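You operate a simulated robot arm through the tools that you are given. There is no shell and no other tool. Be economical: measure what you need, move in short steps, check, and stop when the job is done.

Carry out the task below with a simulated robot arm. There is one attempt and no reset: what you move stays moved.

## Task
Shut the brown carton, wet the strip on the rails and tape the seam with it.
Fine: roll its creases flat, then put the roller back. Set down upright: hand roller with the orange grip. What is to be rubbed or washed off counts as gone when no trace of it is left.

Only the result counts: the job must be done as asked and must still hold three seconds after the hand-in. Knocking over, shifting, dropping, spilling or breaking anything else fails it.

## Robot
A 6-joint arm with a two-finger parallel gripper on a trunk, on a base that drives. Base frame: it is fixed to the floor where the robot stands at the start and does not move with it; the origin is under the middle of the robot, x ahead of it, y to its left, z up. Readings come in mm, rad, newtons and seconds.
With the tool pointing down near the work surface it reaches from about 100 to 640 mm from the robot's upright axis, wherever it stands. Its first joint turns from -2.897 to 2.897 rad. Places, roughly: brown carton [500, 200, 900]; flap two of the brown carton [500, 0, 1000]; roller carriage with the blue grip [500, -200, 900]; top of the brown carton [400, 200, 900]. Payload 1.57 kg.
The TCP is the grasp point between the finger pads, 30 mm short of the fingertips. In the tool frame z runs along the fingers and y along their closing line. Largest opening 110 mm; finger width 24, thickness 12; the body of the gripper, 48 by 112 mm, starts 78 mm behind the TCP.
Orientation is that of the tool frame in the base frame, as [roll, pitch, yaw] about the fixed x, y, z axes, in that order (R = Rz(yaw) Ry(pitch) Rx(roll)). With the fingers straight down and closing along the base's y, the tool's x points along the base's -x, its y along +y and its z along -z.

## Interface
- The arm moves only by the tool drive_tool. Its argument "rows" is one flat list of numbers, 7 for each row, row after row: the shift along the tool's x, y, z in units of 150 mm (1.0 is 150 mm), then the turn, a rotation vector about the tool's x, y, z in units of 120 degrees (1.0 is 120 degrees), then the finger opening in mm, from 0 to 110. In form: [x, y, z, ax, ay, az, hand, x, y, z, ax, ay, az, hand, ...]. A call has 1 to 8 rows; each row is the pose to reach, as a shift and turn from the pose commanded when the call began, along the tool's axes at that moment. A call with a number of a shift or a turn outside -1 to 1 is refused whole. A row lasts 0.2 s, in which the tool goes at most 50 mm and 0.15 rad; a call with a longer step from one row to the next is refused whole, and so is a gripper value outside its range. Where a pose cannot be reached the arm comes as near as it can. A force on the tool above 90 N (or 10 N above the force at the start of the call, whichever is more), or a blocked arm, ends the call early, and 0.2 s more pass. Each finger travels about 108 mm/s and halts on what it meets, pressing with about 36 N; the grip force reading is that of the motor and also rises with nothing between the fingers. The clock runs only during rows and for 0.2 s after the last one: add rows that repeat a pose to give the fingers time. The reply holds the time, the measured pose of the TCP, the force on the tool along the base axes, the opening and the grip force, in the units named above and with some noise, with the torque about the TCP (base axes, N m) and any sound that the robot's microphone picked up.
- Cameras (640 x 400 px; columns grow to the right, rows downward): "scene" is now at [35.5, 104.7, 1738.5]; the picture's right is [-0.45, -0.89, 0.00], its down [-0.79, 0.40, -0.47] and it looks along [0.42, -0.21, -0.88] (base axes); focal length 273 px, centre (320, 200). "wrist" rides on the gripper at [70, 16, -141] in the tool frame; the picture's right is [-0.23, 0.97, 0.00], its down [-0.86, -0.20, -0.48] and it looks along [-0.47, -0.11, 0.88] (tool axes); focal length 222 px, centre (320, 200). There is no depth. A picture from a camera that has moved, and an enlarged one, comes with that camera's place and axes in the base frame and with its lens. The place of the scene camera against the robot may be out by one fixed shift of up to 12 mm in any direction.
- grab_frame(camera): a new picture of that camera. It takes no simulated time.
- lift_body(by): slides the trunk up (or, below 0, down) by that many mm; the arm and the scene camera ride with it, the base frame stays. It gives what a move gives, with no picture.
- base_move(legs): drives the robot by 1 to 6 legs, each [ahead, left, turn to the left] in mm, mm and rad, along the robot's own axes; the way and the turn of a leg run together, so that a leg with both is an arc; at most 1500 mm and 3.142 rad a leg. The arm and the cameras ride along, it lands a little off, and it stops where it bumps. It gives what a move gives.
- pan_tilt(pan, tilt): turns the head with the scene camera to pan (to the left, within 2.094 rad either way) and tilt (down, from -0.506 to 1.204), counted from straight ahead of the robot. It gives what a move gives.
- zoom(camera, box): a new picture of the part [left, top, right, bottom] of that camera's present view, enlarged. It takes no simulated time.
- finish_job(): hands the job in; it is judged then, once.

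Go step by step. Nothing tells you exact positions but the pictures and the camera data: compare them with the known pose of the tool, close in by small moves and look again before you grip or let go. The budget is 120 turns and 98 pictures, counting those below and the enlarged ones. Unless the task says otherwise, let go and move clear before handing in, and close with one line.

The tools are called as name(argument=value, ...) on one line, values as JSON. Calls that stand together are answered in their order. drive_tool: Moves the arm, as the interface text tells. Its arguments: {"type":"object","properties":{"rows":{"type":"array"}},"required":["rows"]} The other tools are called the same way: lift_body (by) slides the trunk up or down; base_move (legs) drives the base; pan_tilt (pan, tilt) turns the head that bears the scene camera; grab_frame (camera) takes a picture; zoom (camera, box) takes an enlarged picture of a part of a camera's view; finish_job () hands the job in.

At the start:

```text
time: 0.0
position: [382.9, -186.5, 1170.8]
tool_rot: [-3.14, -0.001, -3.141]
ft_force: [0.4, -0.6, 0.2]
wrist_torque: [0.03, 0.0, -0.03]
opening: 110.1
grip_force: 0.1
trunk travel left (down, up): [-350.0, 240.0]
robot x, y, heading: [1.6, 2.0, -0.0]
head pan, tilt: [-0.464, 1.079]
```

scene: 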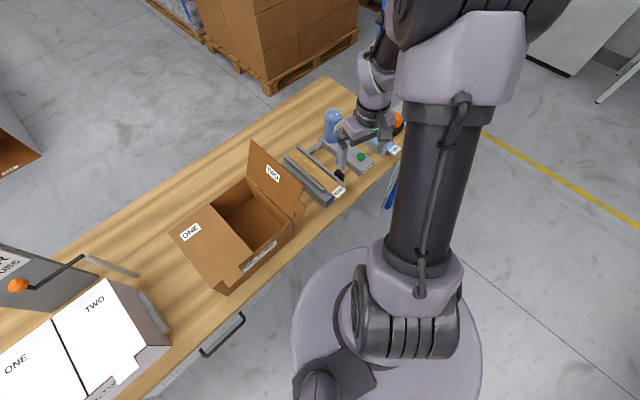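
wrist: 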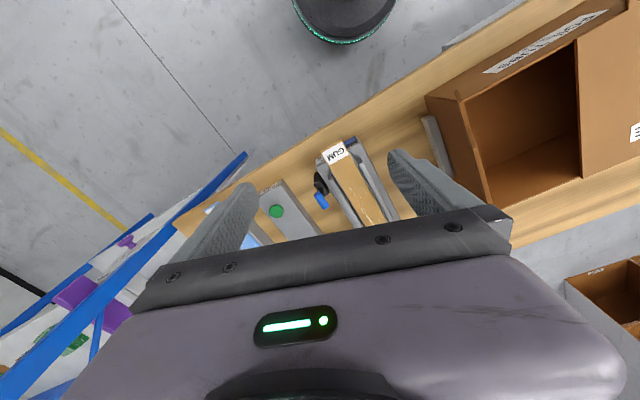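

I see a bench with an open brown carton (flaps ONE and TWO standing open), a strip on rails labelled GUM, a bottle, and some other items. I'll look closer first.

zoom(camera="scene", box=[260, 90, 420, 220])

zoom(camera="scene", box=[140, 120, 340, 300])

zoom(camera="wrist", box=[170, 100, 450, 275])

```text
3.08 times, centred on (340, 155) of scene
camera zoom: at [35.5, 104.7, 1738.5], right [-0.45, -0.89, 0.0], down [-0.79, 0.4, -0.47], along [0.42, -0.21, -0.88], focal length 840 px, centre (258, 338)
```

zoom: 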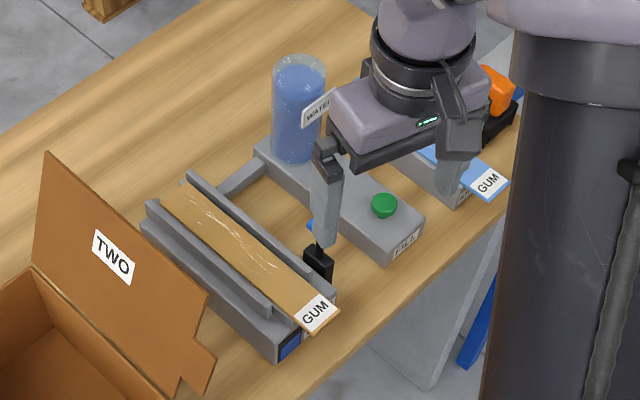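

```text
2.22 times, centred on (240, 210) of scene
camera zoom: at [35.5, 104.7, 1738.5], right [-0.45, -0.89, 0.0], down [-0.79, 0.4, -0.47], along [0.42, -0.21, -0.88], focal length 606 px, centre (498, 178)
```

zoom: 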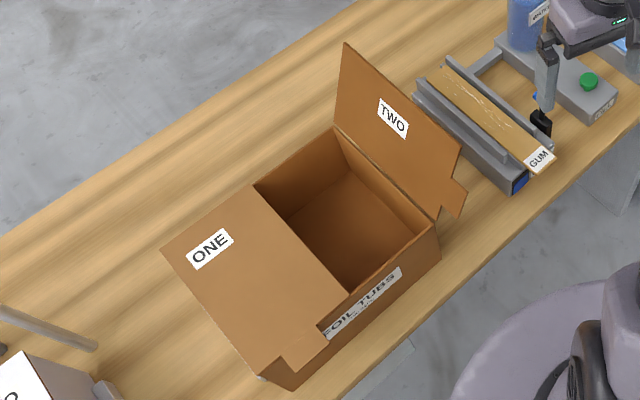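

```text
2.29 times, centred on (310, 188) of wrist
camera zoom: at [315.1, -170.6, 1312.9], right [0.23, 0.97, 0.0], down [0.86, -0.2, 0.48], along [0.47, -0.11, -0.88], focal length 508 px, centre (343, 229)
```

zoom: 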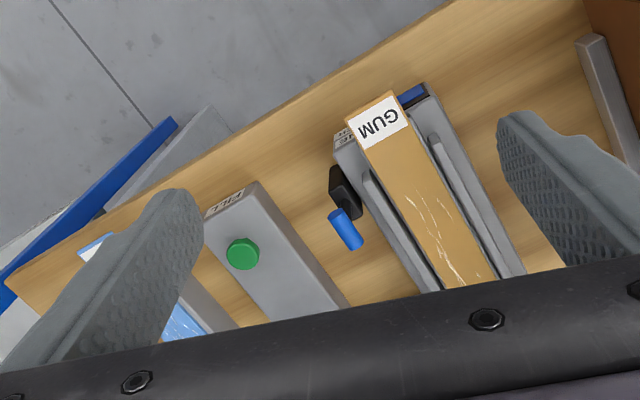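

I want views without the arm in the way; I'll turn the head to see the right end of the bench.

pan_tilt(pan=-0.7, tilt=0.8)

grab_frame(camera="scene")

pan_tilt(pan=0.5, tilt=0.8)

grab_frame(camera="scene")

```text
time: 0.8
position: [384.7, -186.3, 1170.3]
tool_rot: [3.141, 0.0, -3.14]
ft_force: [-0.5, -1.0, 0.3]
wrist_torque: [0.01, 0.01, 0.0]
opening: 110.2
grip_force: 0.1
trunk travel left (down, up): [-350.0, 240.0]
robot x, y, heading: [3.8, -2.3, 0.002]
head pan, tilt: [-0.7, 0.799]
```

```text
92 pictures are left
camera scene: at [39.6, 81.6, 1758.9], right [-0.64, -0.77, 0.0], down [-0.55, 0.46, -0.7], along [0.53, -0.45, -0.72], focal length 273 px, centre (320, 200)
```

scene: 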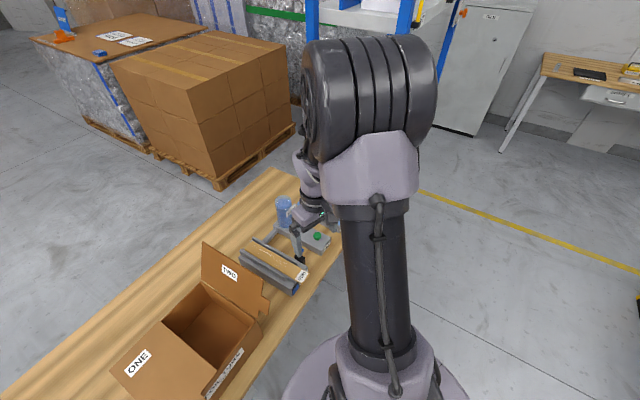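

```text
time: 2.2
position: [383.8, -185.6, 1172.1]
tool_rot: [-3.141, 0.0, -3.141]
ft_force: [0.1, 0.0, 0.2]
wrist_torque: [0.01, 0.01, -0.03]
opening: 109.8
grip_force: 0.0
trunk travel left (down, up): [-350.0, 240.0]
robot x, y, heading: [1.2, 1.5, -0.0]
head pan, tilt: [0.499, 0.799]
```

```text
91 pictures are left
camera scene: at [48.6, 172.2, 1759.0], right [0.48, -0.88, 0.0], down [-0.63, -0.34, -0.7], along [0.61, 0.33, -0.72], focal length 273 px, centre (320, 200)
```

scene: 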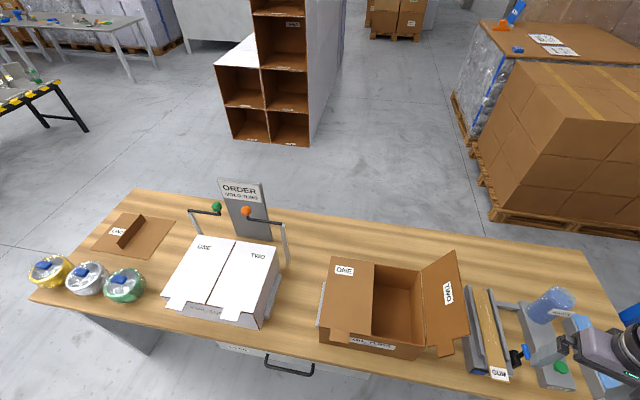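

The bench now shows clearly; there's an order sign I'll read, and I'll look at the brown carton and strip from here.

zoom(camera="scene", box=[140, 170, 320, 330])

zoom(camera="scene", box=[300, 240, 500, 390])

zoom(camera="scene", box=[450, 270, 640, 400])

```text
2.50 times, centred on (230, 250) of scene
camera zoom: at [48.6, 172.2, 1759.0], right [0.48, -0.88, 0.0], down [-0.63, -0.34, -0.7], along [0.61, 0.33, -0.72], focal length 682 px, centre (545, 75)
```

zoom: 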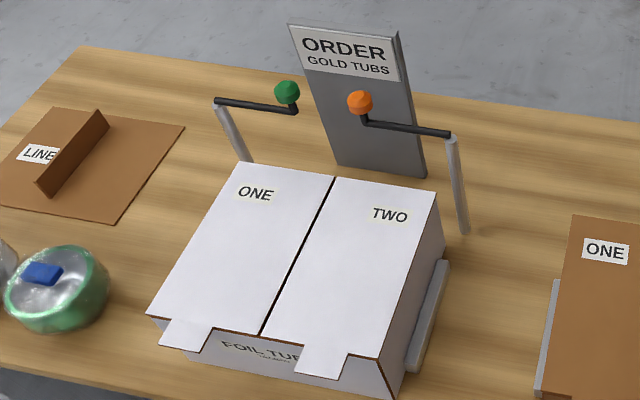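

```text
2.67 times, centred on (400, 315) of scene
camera zoom: at [48.6, 172.2, 1759.0], right [0.48, -0.88, 0.0], down [-0.63, -0.34, -0.7], along [0.61, 0.33, -0.72], focal length 728 px, centre (107, -107)
```

zoom: 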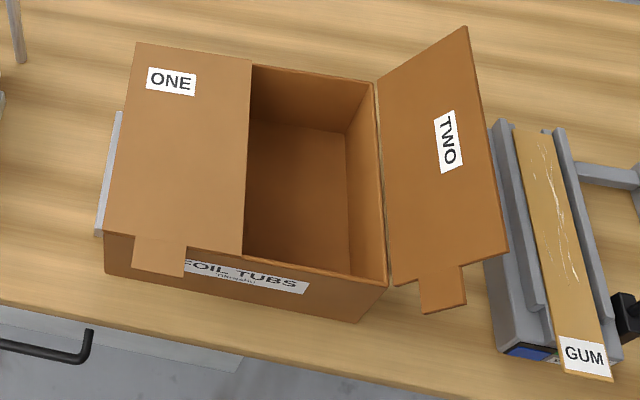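

```text
3.08 times, centred on (545, 335) of scene
camera zoom: at [48.6, 172.2, 1759.0], right [0.48, -0.88, 0.0], down [-0.63, -0.34, -0.7], along [0.61, 0.33, -0.72], focal length 840 px, centre (-372, -215)
```

zoom: 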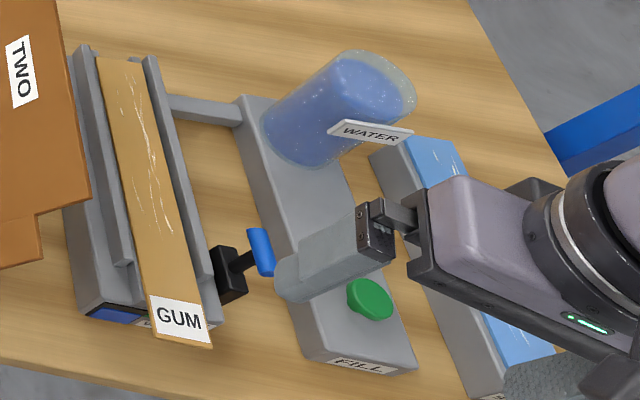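

Flap ONE of the brown carton already lies shut, TWO stands open; triangulating puts the GUM tag of the strip near (436, -171, 896). I'll draw the arm back and up to see the rail fixture with both cameras.

drive_tool(rows=[0.22, 0, -0.17, 0, 0, 0, 110, 0.44, 0, -0.34, 0, 0, 0, 110, 0.667, 0, -0.5, 0, 0, 0, 110])

pan_tilt(pan=-0.3, tilt=1.0)

grab_frame(camera="wrist")

grab_frame(camera="scene")

```text
time: 3.0
position: [282.1, -186.0, 1247.5]
tool_rot: [-3.141, 0.002, -3.14]
ft_force: [-0.9, 0.1, -0.1]
wrist_torque: [0.01, -0.06, -0.01]
opening: 110.0
grip_force: 0.0
trunk travel left (down, up): [-350.0, 240.0]
robot x, y, heading: [-0.4, 1.6, 0.002]
head pan, tilt: [0.499, 0.799]
```

```text
time: 4.1
position: [284.0, -186.7, 1245.0]
tool_rot: [-3.141, 0.0, -3.142]
ft_force: [0.5, -0.4, 0.5]
wrist_torque: [-0.02, 0.0, 0.0]
opening: 109.8
grip_force: 0.2
trunk travel left (down, up): [-350.0, 240.0]
robot x, y, heading: [0.6, -0.2, 0.004]
head pan, tilt: [-0.3, 1.0]
```

```text
87 pictures are left
camera wrist: at [215.7, -170.9, 1387.8], right [0.23, 0.97, 0.0], down [0.86, -0.2, 0.48], along [0.47, -0.11, -0.88], focal length 222 px, centre (320, 200)
```

wrist: 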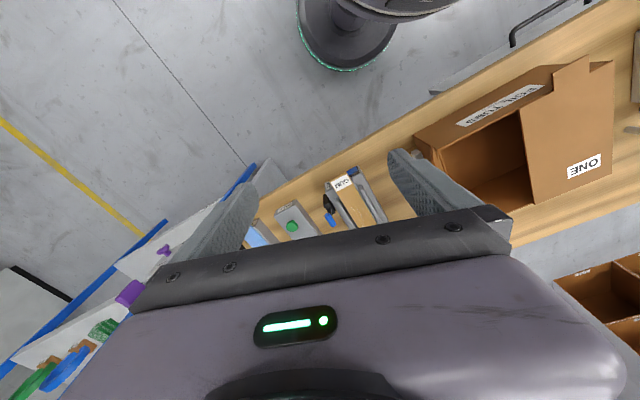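

```text
86 pictures are left
camera scene: at [44.4, 113.0, 1743.9], right [-0.29, -0.96, 0.0], down [-0.8, 0.25, -0.54], along [0.52, -0.16, -0.84], focal length 273 px, centre (320, 200)
```

scene: 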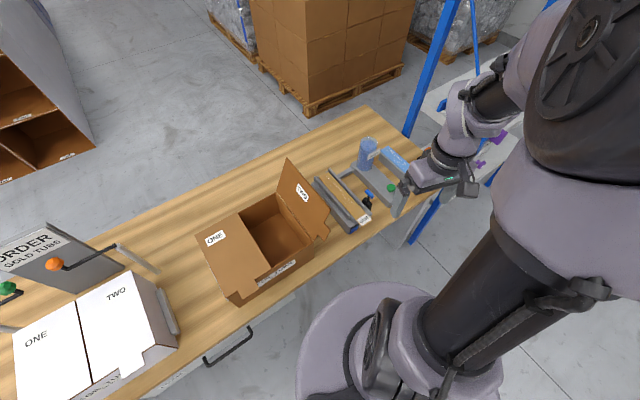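

zoom(camera="scene", box=[270, 120, 430, 240])

drive_tool(rows=[0, 0.3, 0, 0, 0, 0, 110, 0, 0.6, 0, 0, 0, 0, 110, 0, 0.9, 0, 0, 0, 0, 110])

drive_tool(rows=[0, 0.3, 0, 0, 0, 0, 110, 0, 0.6, 0, 0, 0, 0, 110, 0, 0.9, 0, 0, 0, 0, 110])

grab_frame(camera="scene")

```text
3.33 times, centred on (350, 180) of scene
camera zoom: at [44.4, 113.0, 1743.9], right [-0.29, -0.96, 0.0], down [-0.8, 0.25, -0.54], along [0.52, -0.16, -0.84], focal length 910 px, centre (220, 267)
```

zoom: 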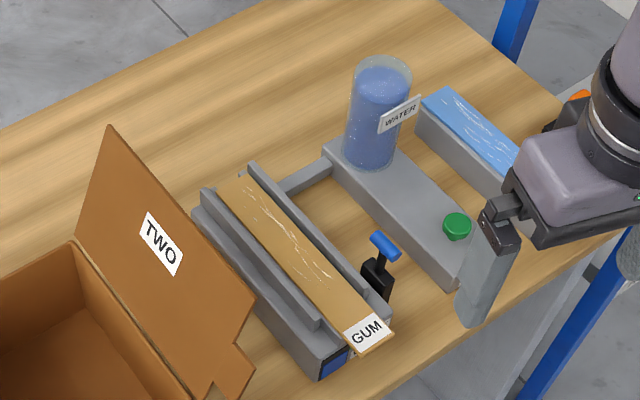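

```text
time: 4.9
position: [284.6, -50.3, 1245.0]
tool_rot: [-3.14, 0.0, -3.139]
ft_force: [0.5, -0.3, 0.4]
wrist_torque: [-0.08, -0.01, 0.04]
opening: 109.9
grip_force: 0.0
trunk travel left (down, up): [-350.0, 240.0]
robot x, y, heading: [-0.5, 0.9, -0.002]
head pan, tilt: [-0.3, 1.0]
```

```text
time: 5.7
position: [285.8, 84.9, 1245.9]
tool_rot: [-3.141, -0.001, 3.14]
ft_force: [-0.4, 0.4, 0.2]
wrist_torque: [-0.06, 0.01, 0.0]
opening: 110.1
grip_force: 0.1
trunk travel left (down, up): [-350.0, 240.0]
robot x, y, heading: [1.6, 4.5, 0.002]
head pan, tilt: [-0.3, 1.0]
```

```text
84 pictures are left
camera scene: at [44.6, 114.8, 1743.7], right [-0.3, -0.96, 0.0], down [-0.8, 0.25, -0.54], along [0.52, -0.16, -0.84], focal length 273 px, centre (320, 200)
```

scene: 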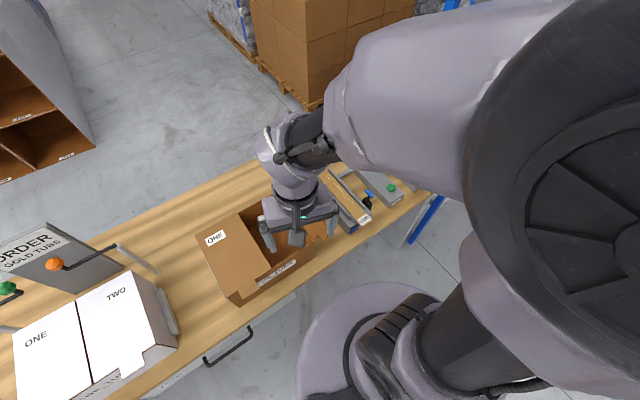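

The arm hides the fixture from the head here, but the wrist camera is above the carton; I'll look through it.

grab_frame(camera="wrist")

```text
83 pictures are left
camera wrist: at [215.9, 101.4, 1388.0], right [0.23, 0.97, 0.0], down [0.85, -0.2, 0.48], along [0.47, -0.11, -0.88], focal length 222 px, centre (320, 200)
```

wrist: 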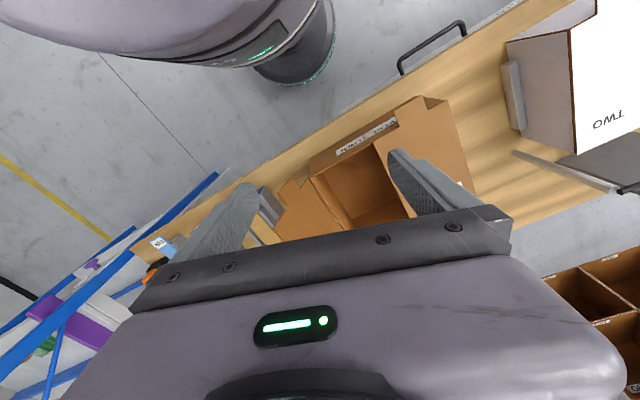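

zoom(camera="wrist", box=[240, 80, 500, 250])

```text
2.35 times, centred on (370, 165) of wrist
camera zoom: at [215.9, 101.4, 1388.0], right [0.23, 0.97, 0.0], down [0.85, -0.2, 0.48], along [0.47, -0.11, -0.88], focal length 523 px, centre (202, 282)
```

zoom: 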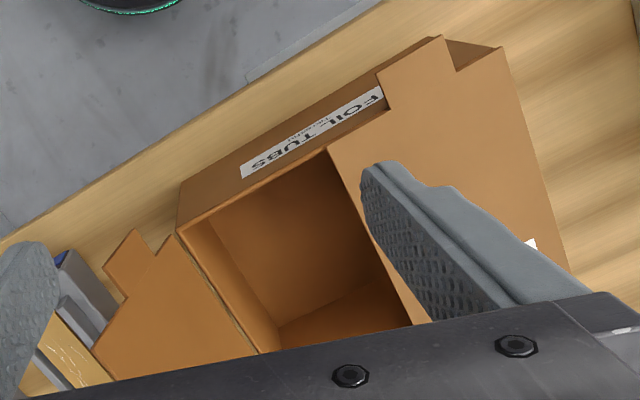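

I'll bring the wrist camera over the rail fixture for a close view, staying above the water bottle (top about z 1040).

drive_tool(rows=[-0.2, -0.26, 0, 0, 0, 0, 110, -0.4, -0.5, 0, 0, 0, 0, 110, -0.6, -0.74, 0, 0, 0, 0, 110, -0.8, -0.98, 0, 0, 0, 0, 110, -1, -1, 0, 0, 0, 0, 110])

drive_tool(rows=[-0.15, -0.25, 0.15, 0, 0, 0, 110, -0.35, -0.5, 0.3, 0, 0, 0, 110, -0.35, -0.65, 0.5, 0, 0, 0, 110])

grab_frame(camera="wrist")

zoom(camera="wrist", box=[180, 60, 460, 240])

```text
time: 6.9
position: [435.0, -66.1, 1246.7]
tool_rot: [-3.14, 0.0, -3.141]
ft_force: [0.1, 0.0, -0.5]
wrist_torque: [-0.01, 0.0, 0.0]
opening: 110.1
grip_force: 0.0
trunk travel left (down, up): [-350.0, 240.0]
robot x, y, heading: [-3.3, -2.8, -0.0]
head pan, tilt: [-0.3, 1.0]
```

```text
refused: row 2 steps farther than a row can; nothing moved
```

```text
81 pictures are left
camera wrist: at [366.2, -50.5, 1388.2], right [0.23, 0.97, 0.0], down [0.86, -0.2, 0.48], along [0.47, -0.11, -0.88], focal length 222 px, centre (320, 200)
```

wrist: 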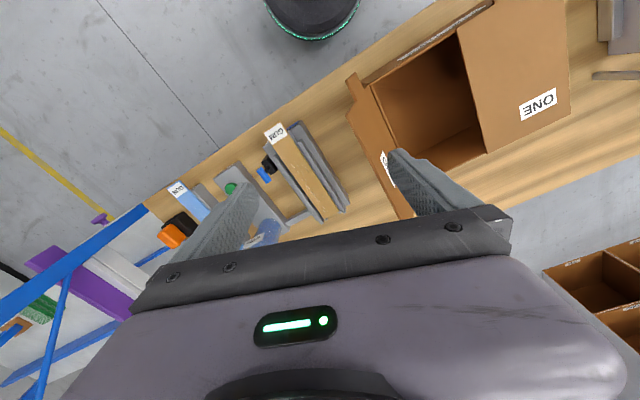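

```text
2.22 times, centred on (320, 150) of wrist
camera zoom: at [366.2, -50.5, 1388.2], right [0.23, 0.97, 0.0], down [0.86, -0.2, 0.48], along [0.47, -0.11, -0.88], focal length 494 px, centre (320, 311)
```

zoom: 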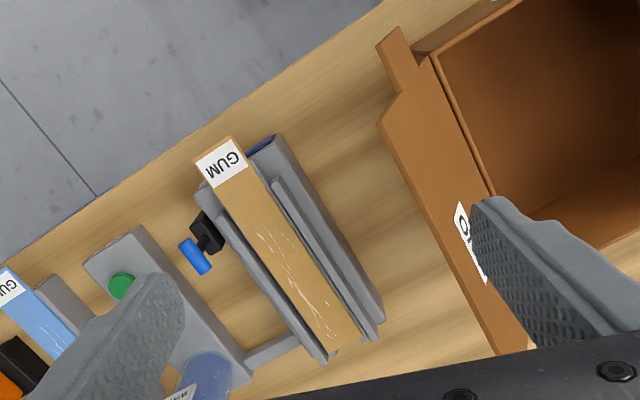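

The fixtures are turned about 15° (strip from about (446,-167) to (679,-100)). I'll go lower for a close look at the gauge, carriage and labels.

drive_tool(rows=[-0.1, -0.12, 0.2, 0, 0, 0, 110, -0.2, -0.24, 0.4, 0, 0, 0, 110, -0.3, -0.36, 0.6, 0, 0, 0, 110, -0.4, -0.48, 0.8, 0, 0, 0, 110])

grab_frame(camera="wrist")

zoom(camera="wrist", box=[200, 20, 440, 170])

```text
time: 7.9
position: [493.9, -137.6, 1125.9]
tool_rot: [-3.141, -0.001, -3.142]
ft_force: [-0.2, -0.4, -0.5]
wrist_torque: [0.0, 0.02, 0.02]
opening: 109.8
grip_force: 0.1
trunk travel left (down, up): [-350.0, 240.0]
robot x, y, heading: [-0.9, -1.0, 0.002]
head pan, tilt: [-0.3, 1.0]
```

```text
79 pictures are left
camera wrist: at [425.3, -123.2, 1267.7], right [0.23, 0.97, 0.0], down [0.86, -0.2, 0.48], along [0.47, -0.11, -0.88], focal length 222 px, centre (320, 200)
```

wrist: 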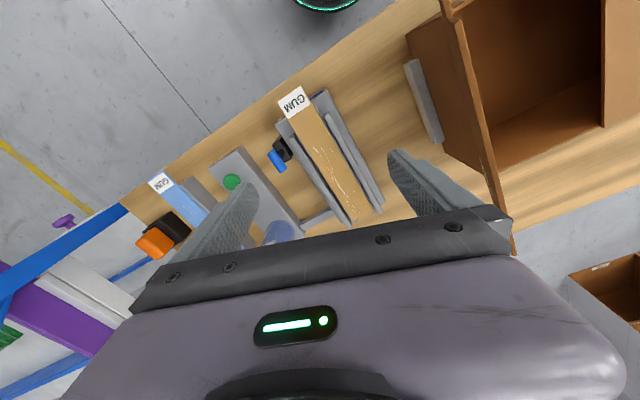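

```text
2.67 times, centred on (320, 95) of wrist
camera zoom: at [425.3, -123.2, 1267.7], right [0.23, 0.97, 0.0], down [0.86, -0.2, 0.48], along [0.47, -0.11, -0.88], focal length 592 px, centre (320, 480)
```

zoom: 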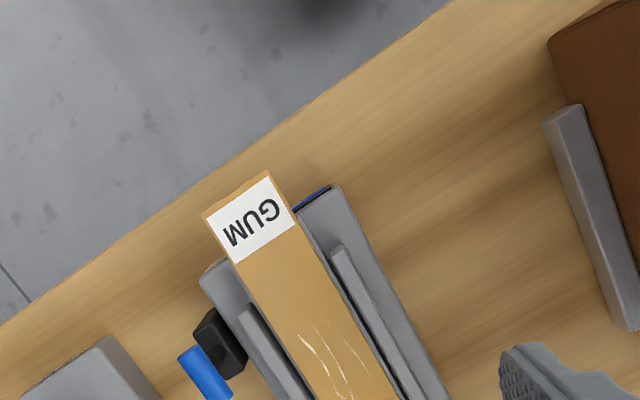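

zoom(camera="scene", box=[330, 190, 394, 240])

```text
8.00 times, centred on (362, 215) of scene
camera zoom: at [45.2, 112.3, 1743.8], right [-0.3, -0.96, 0.0], down [-0.8, 0.25, -0.54], along [0.52, -0.16, -0.84], focal length 2183 px, centre (-16, 80)
```

zoom: 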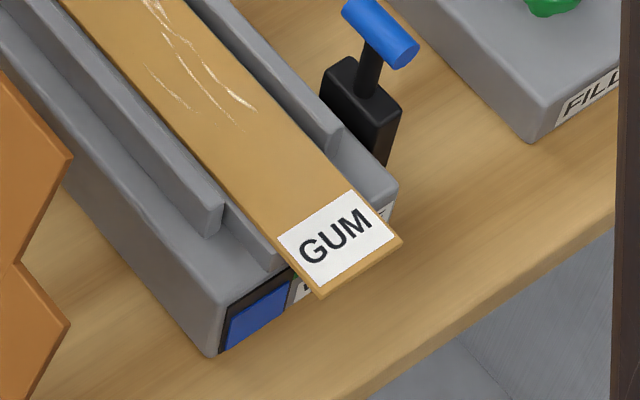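

The rail box has a blue gauge window on its front face; I'll tilt the wrist to view that front from nearer the floor-side edge of the bench.

drive_tool(rows=[0.1, -0.047, 0.15, 0, -0.0625, 0, 110, 0.21, -0.093, 0.31, 0, -0.125, 0, 110, 0.315, -0.14, 0.47, 0, -0.1875, 0, 110, 0.42, -0.187, 0.63, 0, -0.25, 0, 110, 0.52, -0.233, 0.8, 0, -0.3125, 0, 110, 0.627, -0.28, 0.96, 0, -0.375, 0, 110])

zoom(camera="wrist", box=[180, 20, 500, 220])

```text
time: 9.3
position: [478.9, -260.3, 1038.7]
tool_rot: [3.058, 0.735, 3.103]
ft_force: [0.5, 0.2, 0.3]
wrist_torque: [0.03, 0.01, -0.01]
opening: 109.9
grip_force: 0.0
out of reach, approached as far as the arm can: row 3, 4, 5, 6
trunk travel left (down, up): [-350.0, 240.0]
robot x, y, heading: [1.1, 0.7, -0.005]
head pan, tilt: [-0.3, 1.0]
```

```text
2.00 times, centred on (340, 120) of wrist
camera zoom: at [333.0, -250.9, 1098.0], right [0.15, 0.97, 0.21], down [0.31, -0.25, 0.92], along [0.94, -0.07, -0.34], focal length 444 px, centre (280, 360)
```

zoom: 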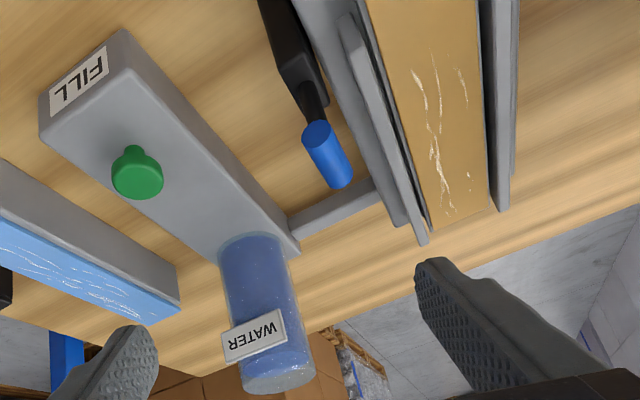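

The pose was beyond the arm's reach but safe; backing the base away will give the front view I want.

base_move(legs=[[-220, 60, 0]])

grab_frame(camera="wrist")

grab_frame(camera="scene")

```text
time: 11.0
position: [262.0, -198.7, 1041.1]
tool_rot: [3.06, 0.737, 3.107]
ft_force: [0.0, -0.6, -0.2]
wrist_torque: [0.01, -0.03, 0.0]
opening: 109.9
grip_force: 0.2
trunk travel left (down, up): [-350.0, 240.0]
robot x, y, heading: [-217.4, 64.1, 0.001]
head pan, tilt: [-0.3, 1.0]
```

```text
75 pictures are left
camera wrist: at [115.8, -188.2, 1098.8], right [0.15, 0.97, 0.21], down [0.32, -0.25, 0.92], along [0.94, -0.07, -0.34], focal length 222 px, centre (320, 200)
```

wrist: 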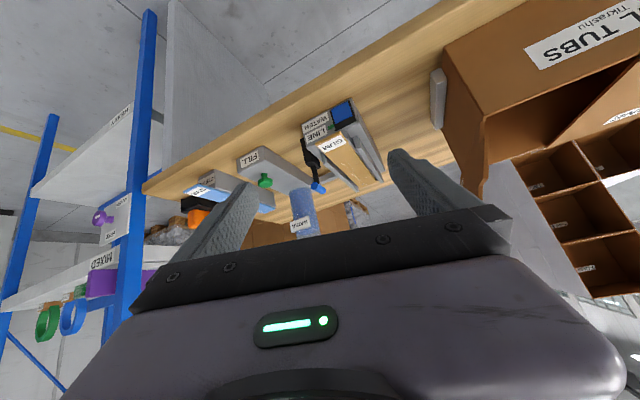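

```text
74 pictures are left
camera scene: at [-174.1, 173.6, 1743.9], right [-0.29, -0.96, 0.0], down [-0.8, 0.25, -0.54], along [0.52, -0.16, -0.84], focal length 273 px, centre (320, 200)
```

scene: 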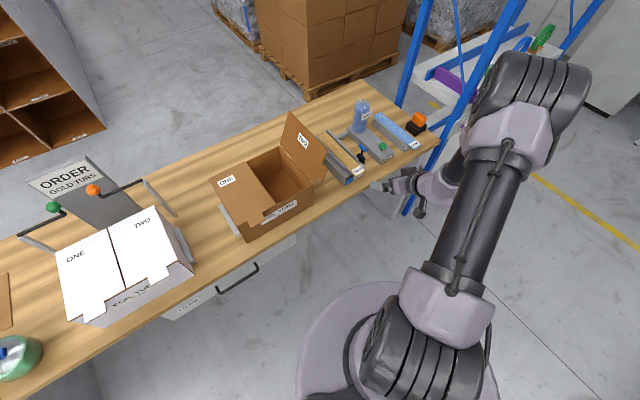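

Now both the gauge front and an unobstructed scene view are available; I'll enlarge them.

zoom(camera="wrist", box=[280, 80, 400, 200])

zoom(camera="scene", box=[320, 80, 448, 190])

zoom(camera="scene", box=[200, 100, 370, 250])

```text
3.33 times, centred on (340, 140) of wrist
camera zoom: at [115.8, -188.2, 1098.8], right [0.15, 0.97, 0.21], down [0.32, -0.25, 0.92], along [0.94, -0.07, -0.34], focal length 740 px, centre (253, 400)
```

zoom: 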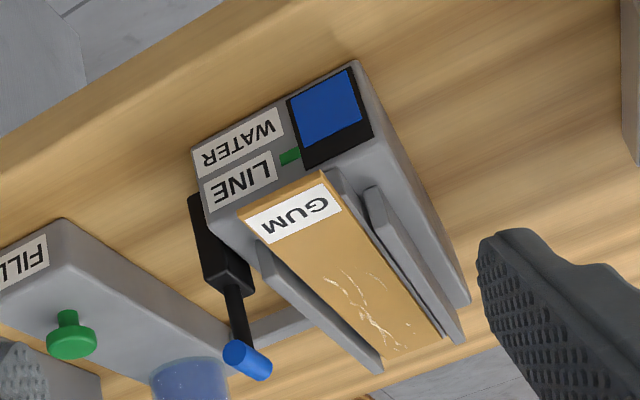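

```text
3.64 times, centred on (384, 135) of scene
camera zoom: at [-174.1, 173.6, 1743.9], right [-0.29, -0.96, 0.0], down [-0.8, 0.25, -0.54], along [0.52, -0.16, -0.84], focal length 992 px, centre (87, 436)
```

zoom: 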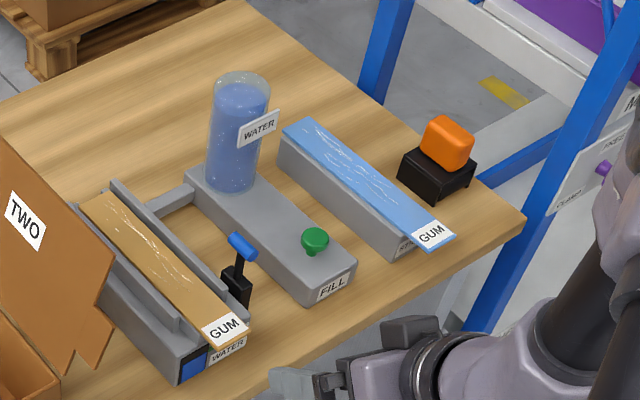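

```text
2.67 times, centred on (285, 175) of scene
camera zoom: at [-174.1, 173.6, 1743.9], right [-0.29, -0.96, 0.0], down [-0.8, 0.25, -0.54], along [0.52, -0.16, -0.84], focal length 728 px, centre (413, 267)
```

zoom: 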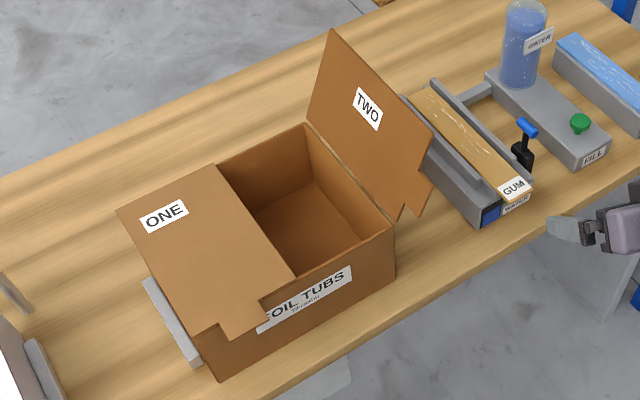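

zoom(camera="wrist", box=[320, 90, 360, 130])

```text
10.00 times, centred on (340, 110) of wrist
camera zoom: at [115.8, -188.2, 1098.8], right [0.15, 0.97, 0.21], down [0.32, -0.25, 0.92], along [0.94, -0.07, -0.34], focal length 2221 px, centre (120, 1100)
```

zoom: 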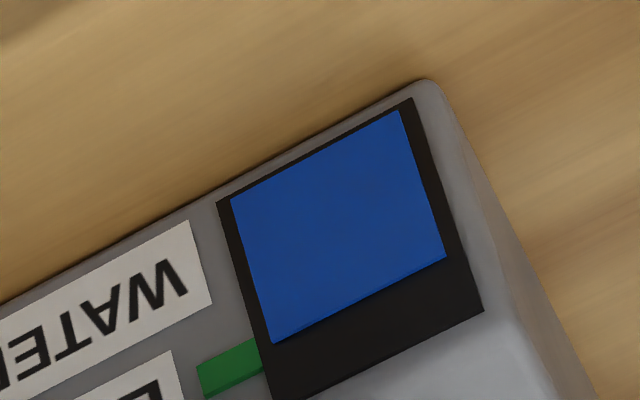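

The water gauge stands right at the LINE mark, so no filling is needed; flap TWO's hinge lies roughly from (405,23) to (625,96) at z about 920 and it leans 22° outward. I'll straighten the tool and raise it, then bring the base back.

drive_tool(rows=[-0.075, 0, -0.08, 0, 0.059, 0, 50, -0.15, 0, -0.16, 0, 0.118, 0, 0, -0.225, 0, -0.24, 0, 0.177, 0, 0, -0.3, 0, -0.32, 0, 0.236, 0, 0, -0.375, 0, -0.4, 0, 0.295, 0, 0, -0.447, 0, -0.49, 0, 0.352, 0, 0])

base_move(legs=[[217, 0, 0]])

```text
time: 12.4
position: [262.5, -202.7, 1138.8]
tool_rot: [3.082, -0.001, -3.121]
ft_force: [-0.3, -0.8, -0.9]
wrist_torque: [0.01, -0.01, -0.02]
opening: 0.4
grip_force: 21.0
trunk travel left (down, up): [-350.0, 240.0]
robot x, y, heading: [-221.3, 60.1, -0.0]
head pan, tilt: [-0.3, 1.0]
```

```text
time: 14.1
position: [479.9, -203.0, 1138.9]
tool_rot: [3.081, -0.001, -3.12]
ft_force: [0.0, 1.1, 0.1]
wrist_torque: [0.01, 0.03, -0.01]
opening: 0.1
grip_force: 21.0
trunk travel left (down, up): [-350.0, 240.0]
robot x, y, heading: [-2.5, 62.9, 0.002]
head pan, tilt: [-0.3, 1.0]
```

drive_tool(rows=[-0.1, 0.25, 0, -0.01, 0, -0.045, 0, -0.2, 0.5, 0, -0.02, 0, -0.09, 0, -0.3, 0.75, 0, -0.0287, 0, -0.133, 0, -0.4, 0.95, 0.1, -0.0287, 0, -0.133, 0])

grab_frame(camera="wrist")

grab_frame(camera="scene")

```text
time: 15.1
position: [538.2, -55.7, 1132.1]
tool_rot: [3.024, 0.025, -2.843]
ft_force: [1.5, -0.6, -0.1]
wrist_torque: [-0.02, 0.04, 0.03]
opening: 0.1
grip_force: 21.1
trunk travel left (down, up): [-350.0, 240.0]
robot x, y, heading: [-3.2, 62.4, 0.005]
head pan, tilt: [-0.3, 1.0]
```

```text
69 pictures are left
camera wrist: at [468.6, -79.7, 1272.2], right [-0.07, 0.99, 0.12], down [0.88, 0.01, 0.47], along [0.47, 0.14, -0.87], focal length 222 px, centre (320, 200)
```

wrist: 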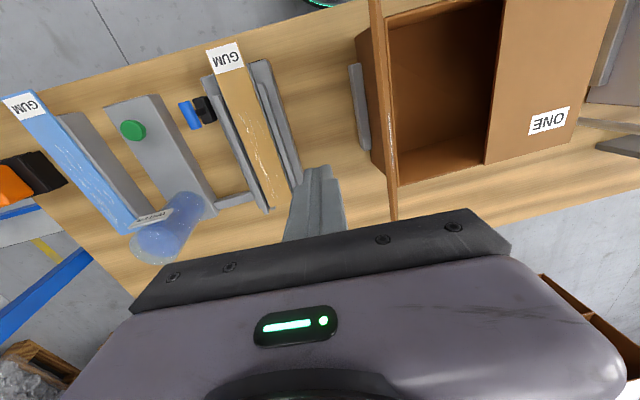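

```text
68 pictures are left
camera scene: at [43.8, 174.4, 1743.7], right [-0.29, -0.96, 0.0], down [-0.8, 0.25, -0.54], along [0.52, -0.16, -0.84], focal length 273 px, centre (320, 200)
```

scene: 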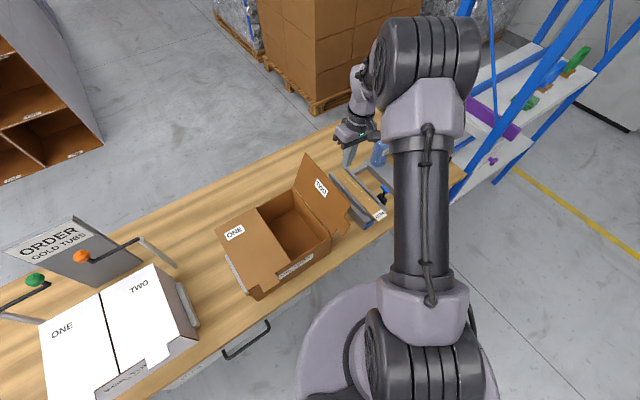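

The tool is to the right of the flap with a small roll error; I'll level it, lower beside the flap and then sweep it shut along an arc.

drive_tool(rows=[0, 0, 0.22, 0.028, 0, 0, 0, 0, 0, 0.44, 0.056, 0, 0, 0])

drive_tool(rows=[0, 0.17, 0, 0, 0, 0, 0, 0, 0.34, 0, 0, 0, 0, 0, 0, 0.5, 0, 0, 0, 0, 0, 0, 0.66, 0, 0, 0, 0, 0, 0, 0.82, 0, 0, 0, 0, 0])

grab_frame(camera="scene")

```text
time: 15.7
position: [535.7, -50.7, 1067.3]
tool_rot: [-3.141, 0.026, -2.845]
ft_force: [-1.1, -0.5, 0.1]
wrist_torque: [-0.01, 0.0, 0.0]
opening: 0.2
grip_force: 21.6
trunk travel left (down, up): [-350.0, 240.0]
robot x, y, heading: [-1.7, 61.6, -0.001]
head pan, tilt: [-0.3, 1.0]
```

```text
time: 16.9
position: [498.8, 67.9, 1067.4]
tool_rot: [-3.14, 0.024, -2.843]
ft_force: [-0.3, 0.0, 0.1]
wrist_torque: [-0.02, 0.02, 0.02]
opening: 0.0
grip_force: 20.9
trunk travel left (down, up): [-350.0, 240.0]
robot x, y, heading: [-4.4, 63.5, 0.001]
head pan, tilt: [-0.3, 1.0]
```

```text
67 pictures are left
camera scene: at [42.6, 174.6, 1743.8], right [-0.29, -0.96, 0.0], down [-0.8, 0.25, -0.54], along [0.52, -0.16, -0.84], focal length 273 px, centre (320, 200)
```

scene: 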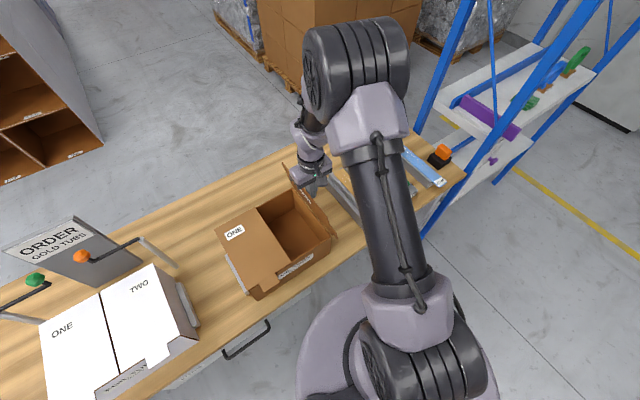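

The flap follows the finger and is near vertical; now I continue over the arc and downward.

drive_tool(rows=[0, 0.133, 0.027, 0, 0, 0, 0, 0, 0.253, 0.08, 0, 0, 0, 0, 0, 0.373, 0.16, 0, 0, 0, 0, 0, 0.487, 0.267, 0, 0, 0, 0, 0, 0.573, 0.373, 0, 0, 0, 0, 0, 0.64, 0.467, 0, 0, 0, 0, 0, 0.68, 0.547, 0, 0, 0, 0, 0, 0.7, 0.6, 0, 0, 0, 0])

zoom(camera="scene", box=[200, 120, 400, 300])

grab_frame(camera="wrist")

```text
time: 18.7
position: [470.4, 170.2, 976.5]
tool_rot: [-3.14, 0.025, -2.844]
ft_force: [0.3, 0.5, 0.5]
wrist_torque: [0.05, -0.01, 0.0]
opening: 0.0
grip_force: 21.3
trunk travel left (down, up): [-350.0, 240.0]
robot x, y, heading: [-2.9, 59.7, 0.005]
head pan, tilt: [-0.3, 1.0]
```

```text
2.22 times, centred on (300, 210) of scene
camera zoom: at [42.8, 173.8, 1743.8], right [-0.29, -0.96, 0.0], down [-0.8, 0.25, -0.54], along [0.52, -0.16, -0.84], focal length 606 px, centre (364, 178)
```

zoom: 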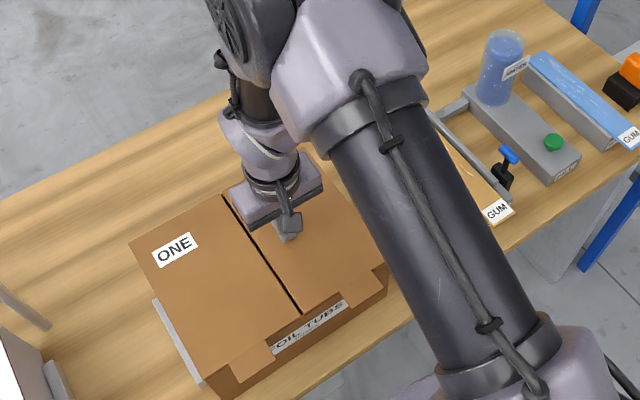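

```text
65 pictures are left
camera wrist: at [396.5, 162.1, 1116.5], right [-0.07, 1.0, 0.01], down [0.86, 0.06, 0.5], along [0.5, 0.04, -0.87], focal length 222 px, centre (320, 200)
```

wrist: 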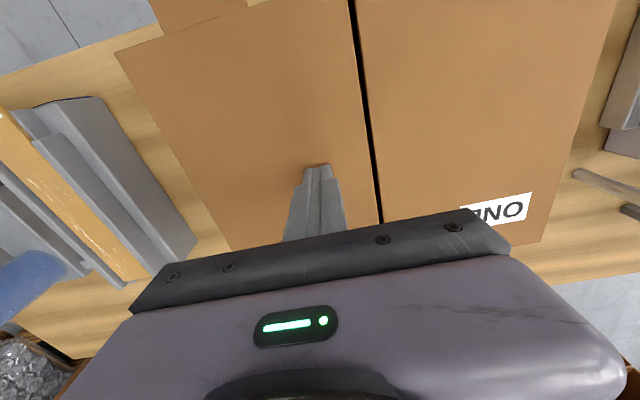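

Flap TWO is nearly flat. I'll press down gently until contact.

drive_tool(rows=[0, 0, 0.05, 0, 0, 0, 0, 0, 0, 0.1, 0, 0, 0, 0, 0, 0, 0.15, 0, 0, 0, 0])

grab_frame(camera="wrist")

```text
time: 19.3
position: [470.1, 168.1, 976.2]
tool_rot: [-3.14, 0.054, -2.843]
ft_force: [-25.8, -9.5, 201.3]
wrist_torque: [-0.78, 2.31, 0.55]
opening: 0.1
grip_force: 21.3
trunk travel left (down, up): [-350.0, 240.0]
robot x, y, heading: [-0.6, 61.1, 0.007]
head pan, tilt: [-0.3, 1.0]
stopped in row 3: the force on the tool passed its limit at 100 N (the readings are from after the stop); the commanded pose is now the measured one
```

```text
64 pictures are left
camera wrist: at [391.6, 160.9, 1113.6], right [-0.07, 1.0, 0.01], down [0.85, 0.05, 0.52], along [0.52, 0.05, -0.85], focal length 222 px, centre (320, 200)
```

wrist: 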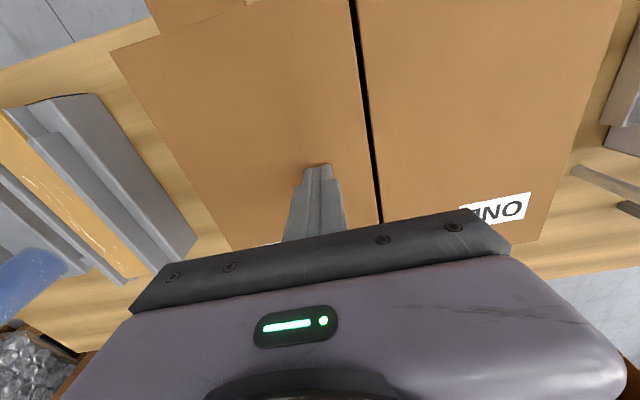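

Contact is at TCP z 976 (carton top about z 946). I'll lift off and see whether the flap stays.

drive_tool(rows=[0, 0, -0.1, 0, 0, 0, 0, 0, 0, -0.4, 0, 0, 0, 0, 0, 0, -0.7, 0, -0.012, 0, 0, 0, 0, -0.9, 0, -0.026, 0, 0])

grab_frame(camera="wrist")

```text
time: 20.3
position: [470.1, 168.1, 1102.0]
tool_rot: [-3.142, 0.092, -2.844]
ft_force: [-0.1, 0.0, 0.1]
wrist_torque: [-0.01, -0.04, 0.0]
opening: 0.0
grip_force: 21.3
trunk travel left (down, up): [-350.0, 240.0]
robot x, y, heading: [1.1, 62.0, 0.004]
head pan, tilt: [-0.3, 1.0]
```

```text
63 pictures are left
camera wrist: at [386.4, 158.4, 1237.0], right [-0.07, 1.0, 0.02], down [0.83, 0.05, 0.55], along [0.55, 0.06, -0.83], focal length 222 px, centre (320, 200)
```

wrist: 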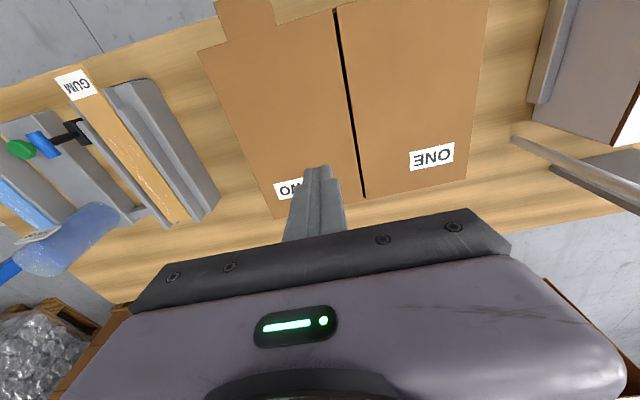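

The carton stays shut. Next the carriage: its blue bar is near (521,-217,920) and must travel about 190 mm away from me, so I'll raise the arm and drive the base closer and to the right.

drive_tool(rows=[0.1, 0, -0.2, 0, 0.02, 0, 0, 0.2, 0, -0.4, 0, 0.044, 0, 20, 0.3, 0, -0.6, 0, 0.044, 0, 40])

base_move(legs=[[100, -252, 0]])

pan_tilt(pan=0.1, tilt=0.95)

grab_frame(camera="scene")

grab_frame(camera="wrist")

```text
time: 21.1
position: [417.4, 153.3, 1187.1]
tool_rot: [-3.141, -0.002, -2.842]
ft_force: [-0.3, -0.6, -0.3]
wrist_torque: [0.02, -0.01, 0.02]
opening: 39.7
grip_force: 0.1
trunk travel left (down, up): [-350.0, 240.0]
robot x, y, heading: [-5.7, 59.7, 0.002]
head pan, tilt: [-0.3, 1.0]
```

```text
time: 23.0
position: [521.3, -97.9, 1186.4]
tool_rot: [-3.141, -0.002, -2.842]
ft_force: [0.3, -0.6, 0.8]
wrist_torque: [0.01, 0.0, -0.02]
opening: 39.9
grip_force: 0.0
trunk travel left (down, up): [-350.0, 240.0]
robot x, y, heading: [99.7, -192.2, 0.001]
head pan, tilt: [-0.3, 1.0]
```

```text
time: 23.9
position: [521.5, -97.2, 1186.7]
tool_rot: [-3.141, -0.005, -2.842]
ft_force: [-0.2, 0.1, 0.0]
wrist_torque: [0.01, 0.01, -0.01]
opening: 40.1
grip_force: 0.2
trunk travel left (down, up): [-350.0, 240.0]
robot x, y, heading: [99.9, -191.4, 0.003]
head pan, tilt: [0.099, 0.949]
```

```text
62 pictures are left
camera scene: at [149.6, -49.0, 1747.5], right [0.1, -0.99, 0.0], down [-0.81, -0.08, -0.58], along [0.58, 0.06, -0.81], focal length 273 px, centre (320, 200)
```

scene: 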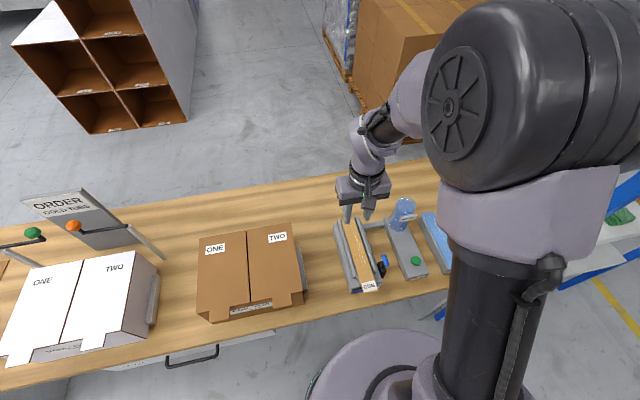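

```text
61 pictures are left
camera wrist: at [450.8, -102.6, 1328.1], right [-0.07, 1.0, 0.0], down [0.88, 0.06, 0.48], along [0.47, 0.03, -0.88], focal length 222 px, centre (320, 200)
```

wrist: 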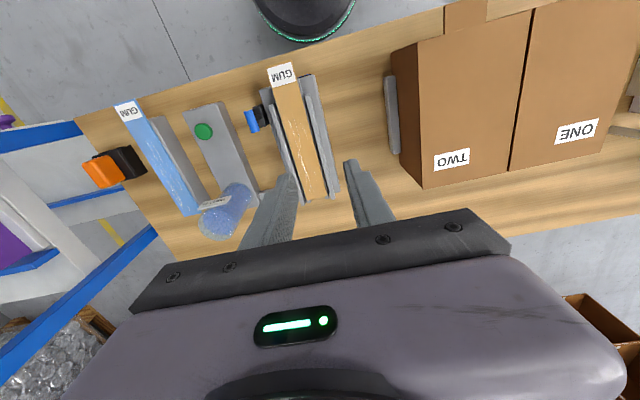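

Carton is neatly shut. I'll enlarge both views of the rails and carton to measure.

zoom(camera="scene", box=[180, 190, 440, 330])

zoom(camera="wrist", box=[180, 40, 400, 210])

zoom(camera="wrist", box=[380, 0, 640, 200])

```text
2.46 times, centred on (310, 260) of scene
camera zoom: at [149.6, -49.0, 1747.5], right [0.1, -0.99, 0.0], down [-0.81, -0.08, -0.58], along [0.58, 0.06, -0.81], focal length 672 px, centre (345, 52)
```

zoom: 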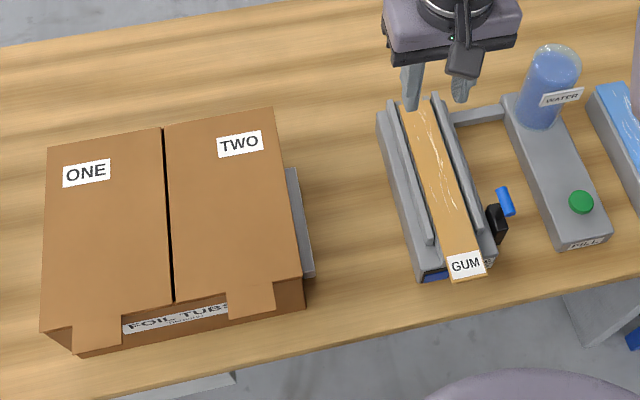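

```text
2.35 times, centred on (290, 125) of wrist
camera zoom: at [450.8, -102.6, 1328.1], right [-0.07, 1.0, 0.0], down [0.88, 0.06, 0.48], along [0.47, 0.03, -0.88], focal length 523 px, centre (391, 376)
```

zoom: 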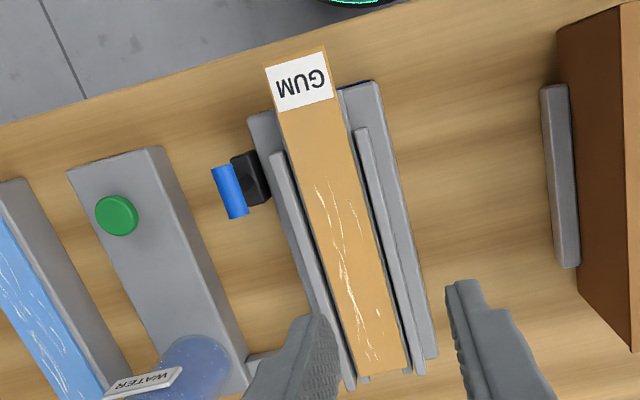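

```text
2.00 times, centred on (510, 100) of wrist
camera zoom: at [450.8, -102.6, 1328.1], right [-0.07, 1.0, 0.0], down [0.88, 0.06, 0.48], along [0.47, 0.03, -0.88], focal length 444 px, centre (-60, 400)
```

zoom: 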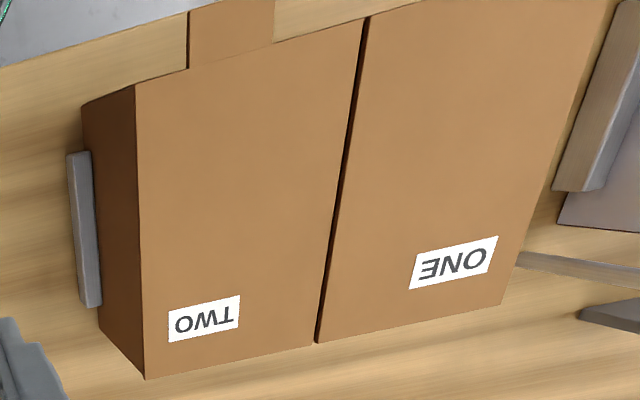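

Measured: seam from about (347,176) to (574,251), z 946; strip tag near (447,-171,886); blue bar near (521,-213,930). I move over the bar with a narrow opening and check.

drive_tool(rows=[0.057, -0.185, 0.225, 0, 0, 0, 40, 0.113, -0.37, 0.45, 0, 0, 0, 40, 0.17, -0.555, 0.675, 0, 0, 0, 36, 0.227, -0.74, 0.9, 0, 0, -0.007, 34])

drive_tool(rows=[0, 0, 0.2, 0, 0, 0, 34, 0, 0, 0.4, 0, 0, 0, 34])

zoom(camera="wrist", box=[200, 80, 440, 230])

zoom(camera="scene", box=[310, 180, 450, 300])

```text
time: 24.9
position: [521.6, -213.0, 1051.7]
tool_rot: [-3.141, -0.003, -2.828]
ft_force: [0.7, -1.2, -0.1]
wrist_torque: [0.04, -0.01, -0.02]
opening: 33.8
grip_force: 0.1
trunk travel left (down, up): [-350.0, 240.0]
robot x, y, heading: [97.5, -188.7, 0.004]
head pan, tilt: [0.099, 0.949]
```

```text
time: 25.5
position: [520.5, -212.8, 992.4]
tool_rot: [3.142, -0.003, -2.828]
ft_force: [0.2, -0.3, 0.5]
wrist_torque: [-0.04, 0.03, 0.0]
opening: 33.8
grip_force: 0.1
trunk travel left (down, up): [-350.0, 240.0]
robot x, y, heading: [98.7, -190.1, 0.007]
head pan, tilt: [0.099, 0.949]
```

```text
2.67 times, centred on (320, 155) of wrist
camera zoom: at [450.2, -219.3, 1133.7], right [-0.08, 1.0, 0.0], down [0.88, 0.07, 0.48], along [0.47, 0.04, -0.88], focal length 592 px, centre (320, 320)
```

zoom: 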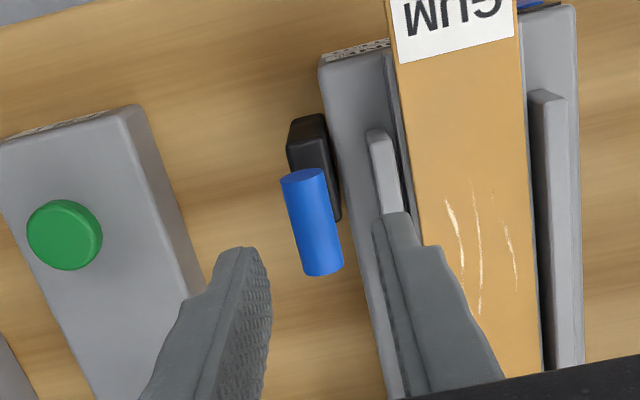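

```text
3.33 times, centred on (380, 240) of scene
camera zoom: at [149.7, -48.6, 1747.4], right [0.1, -0.99, 0.0], down [-0.81, -0.08, -0.58], along [0.58, 0.06, -0.81], focal length 910 px, centre (120, 67)
```

zoom: 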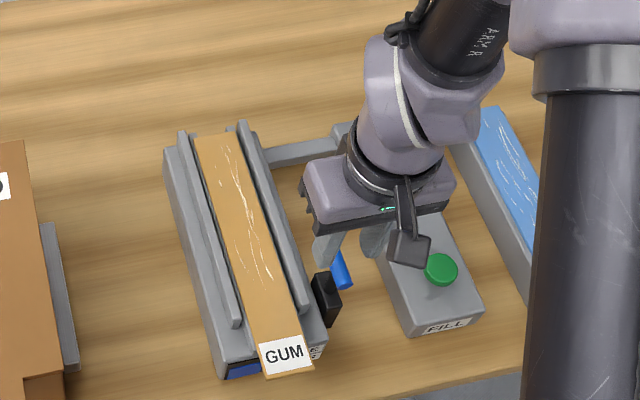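

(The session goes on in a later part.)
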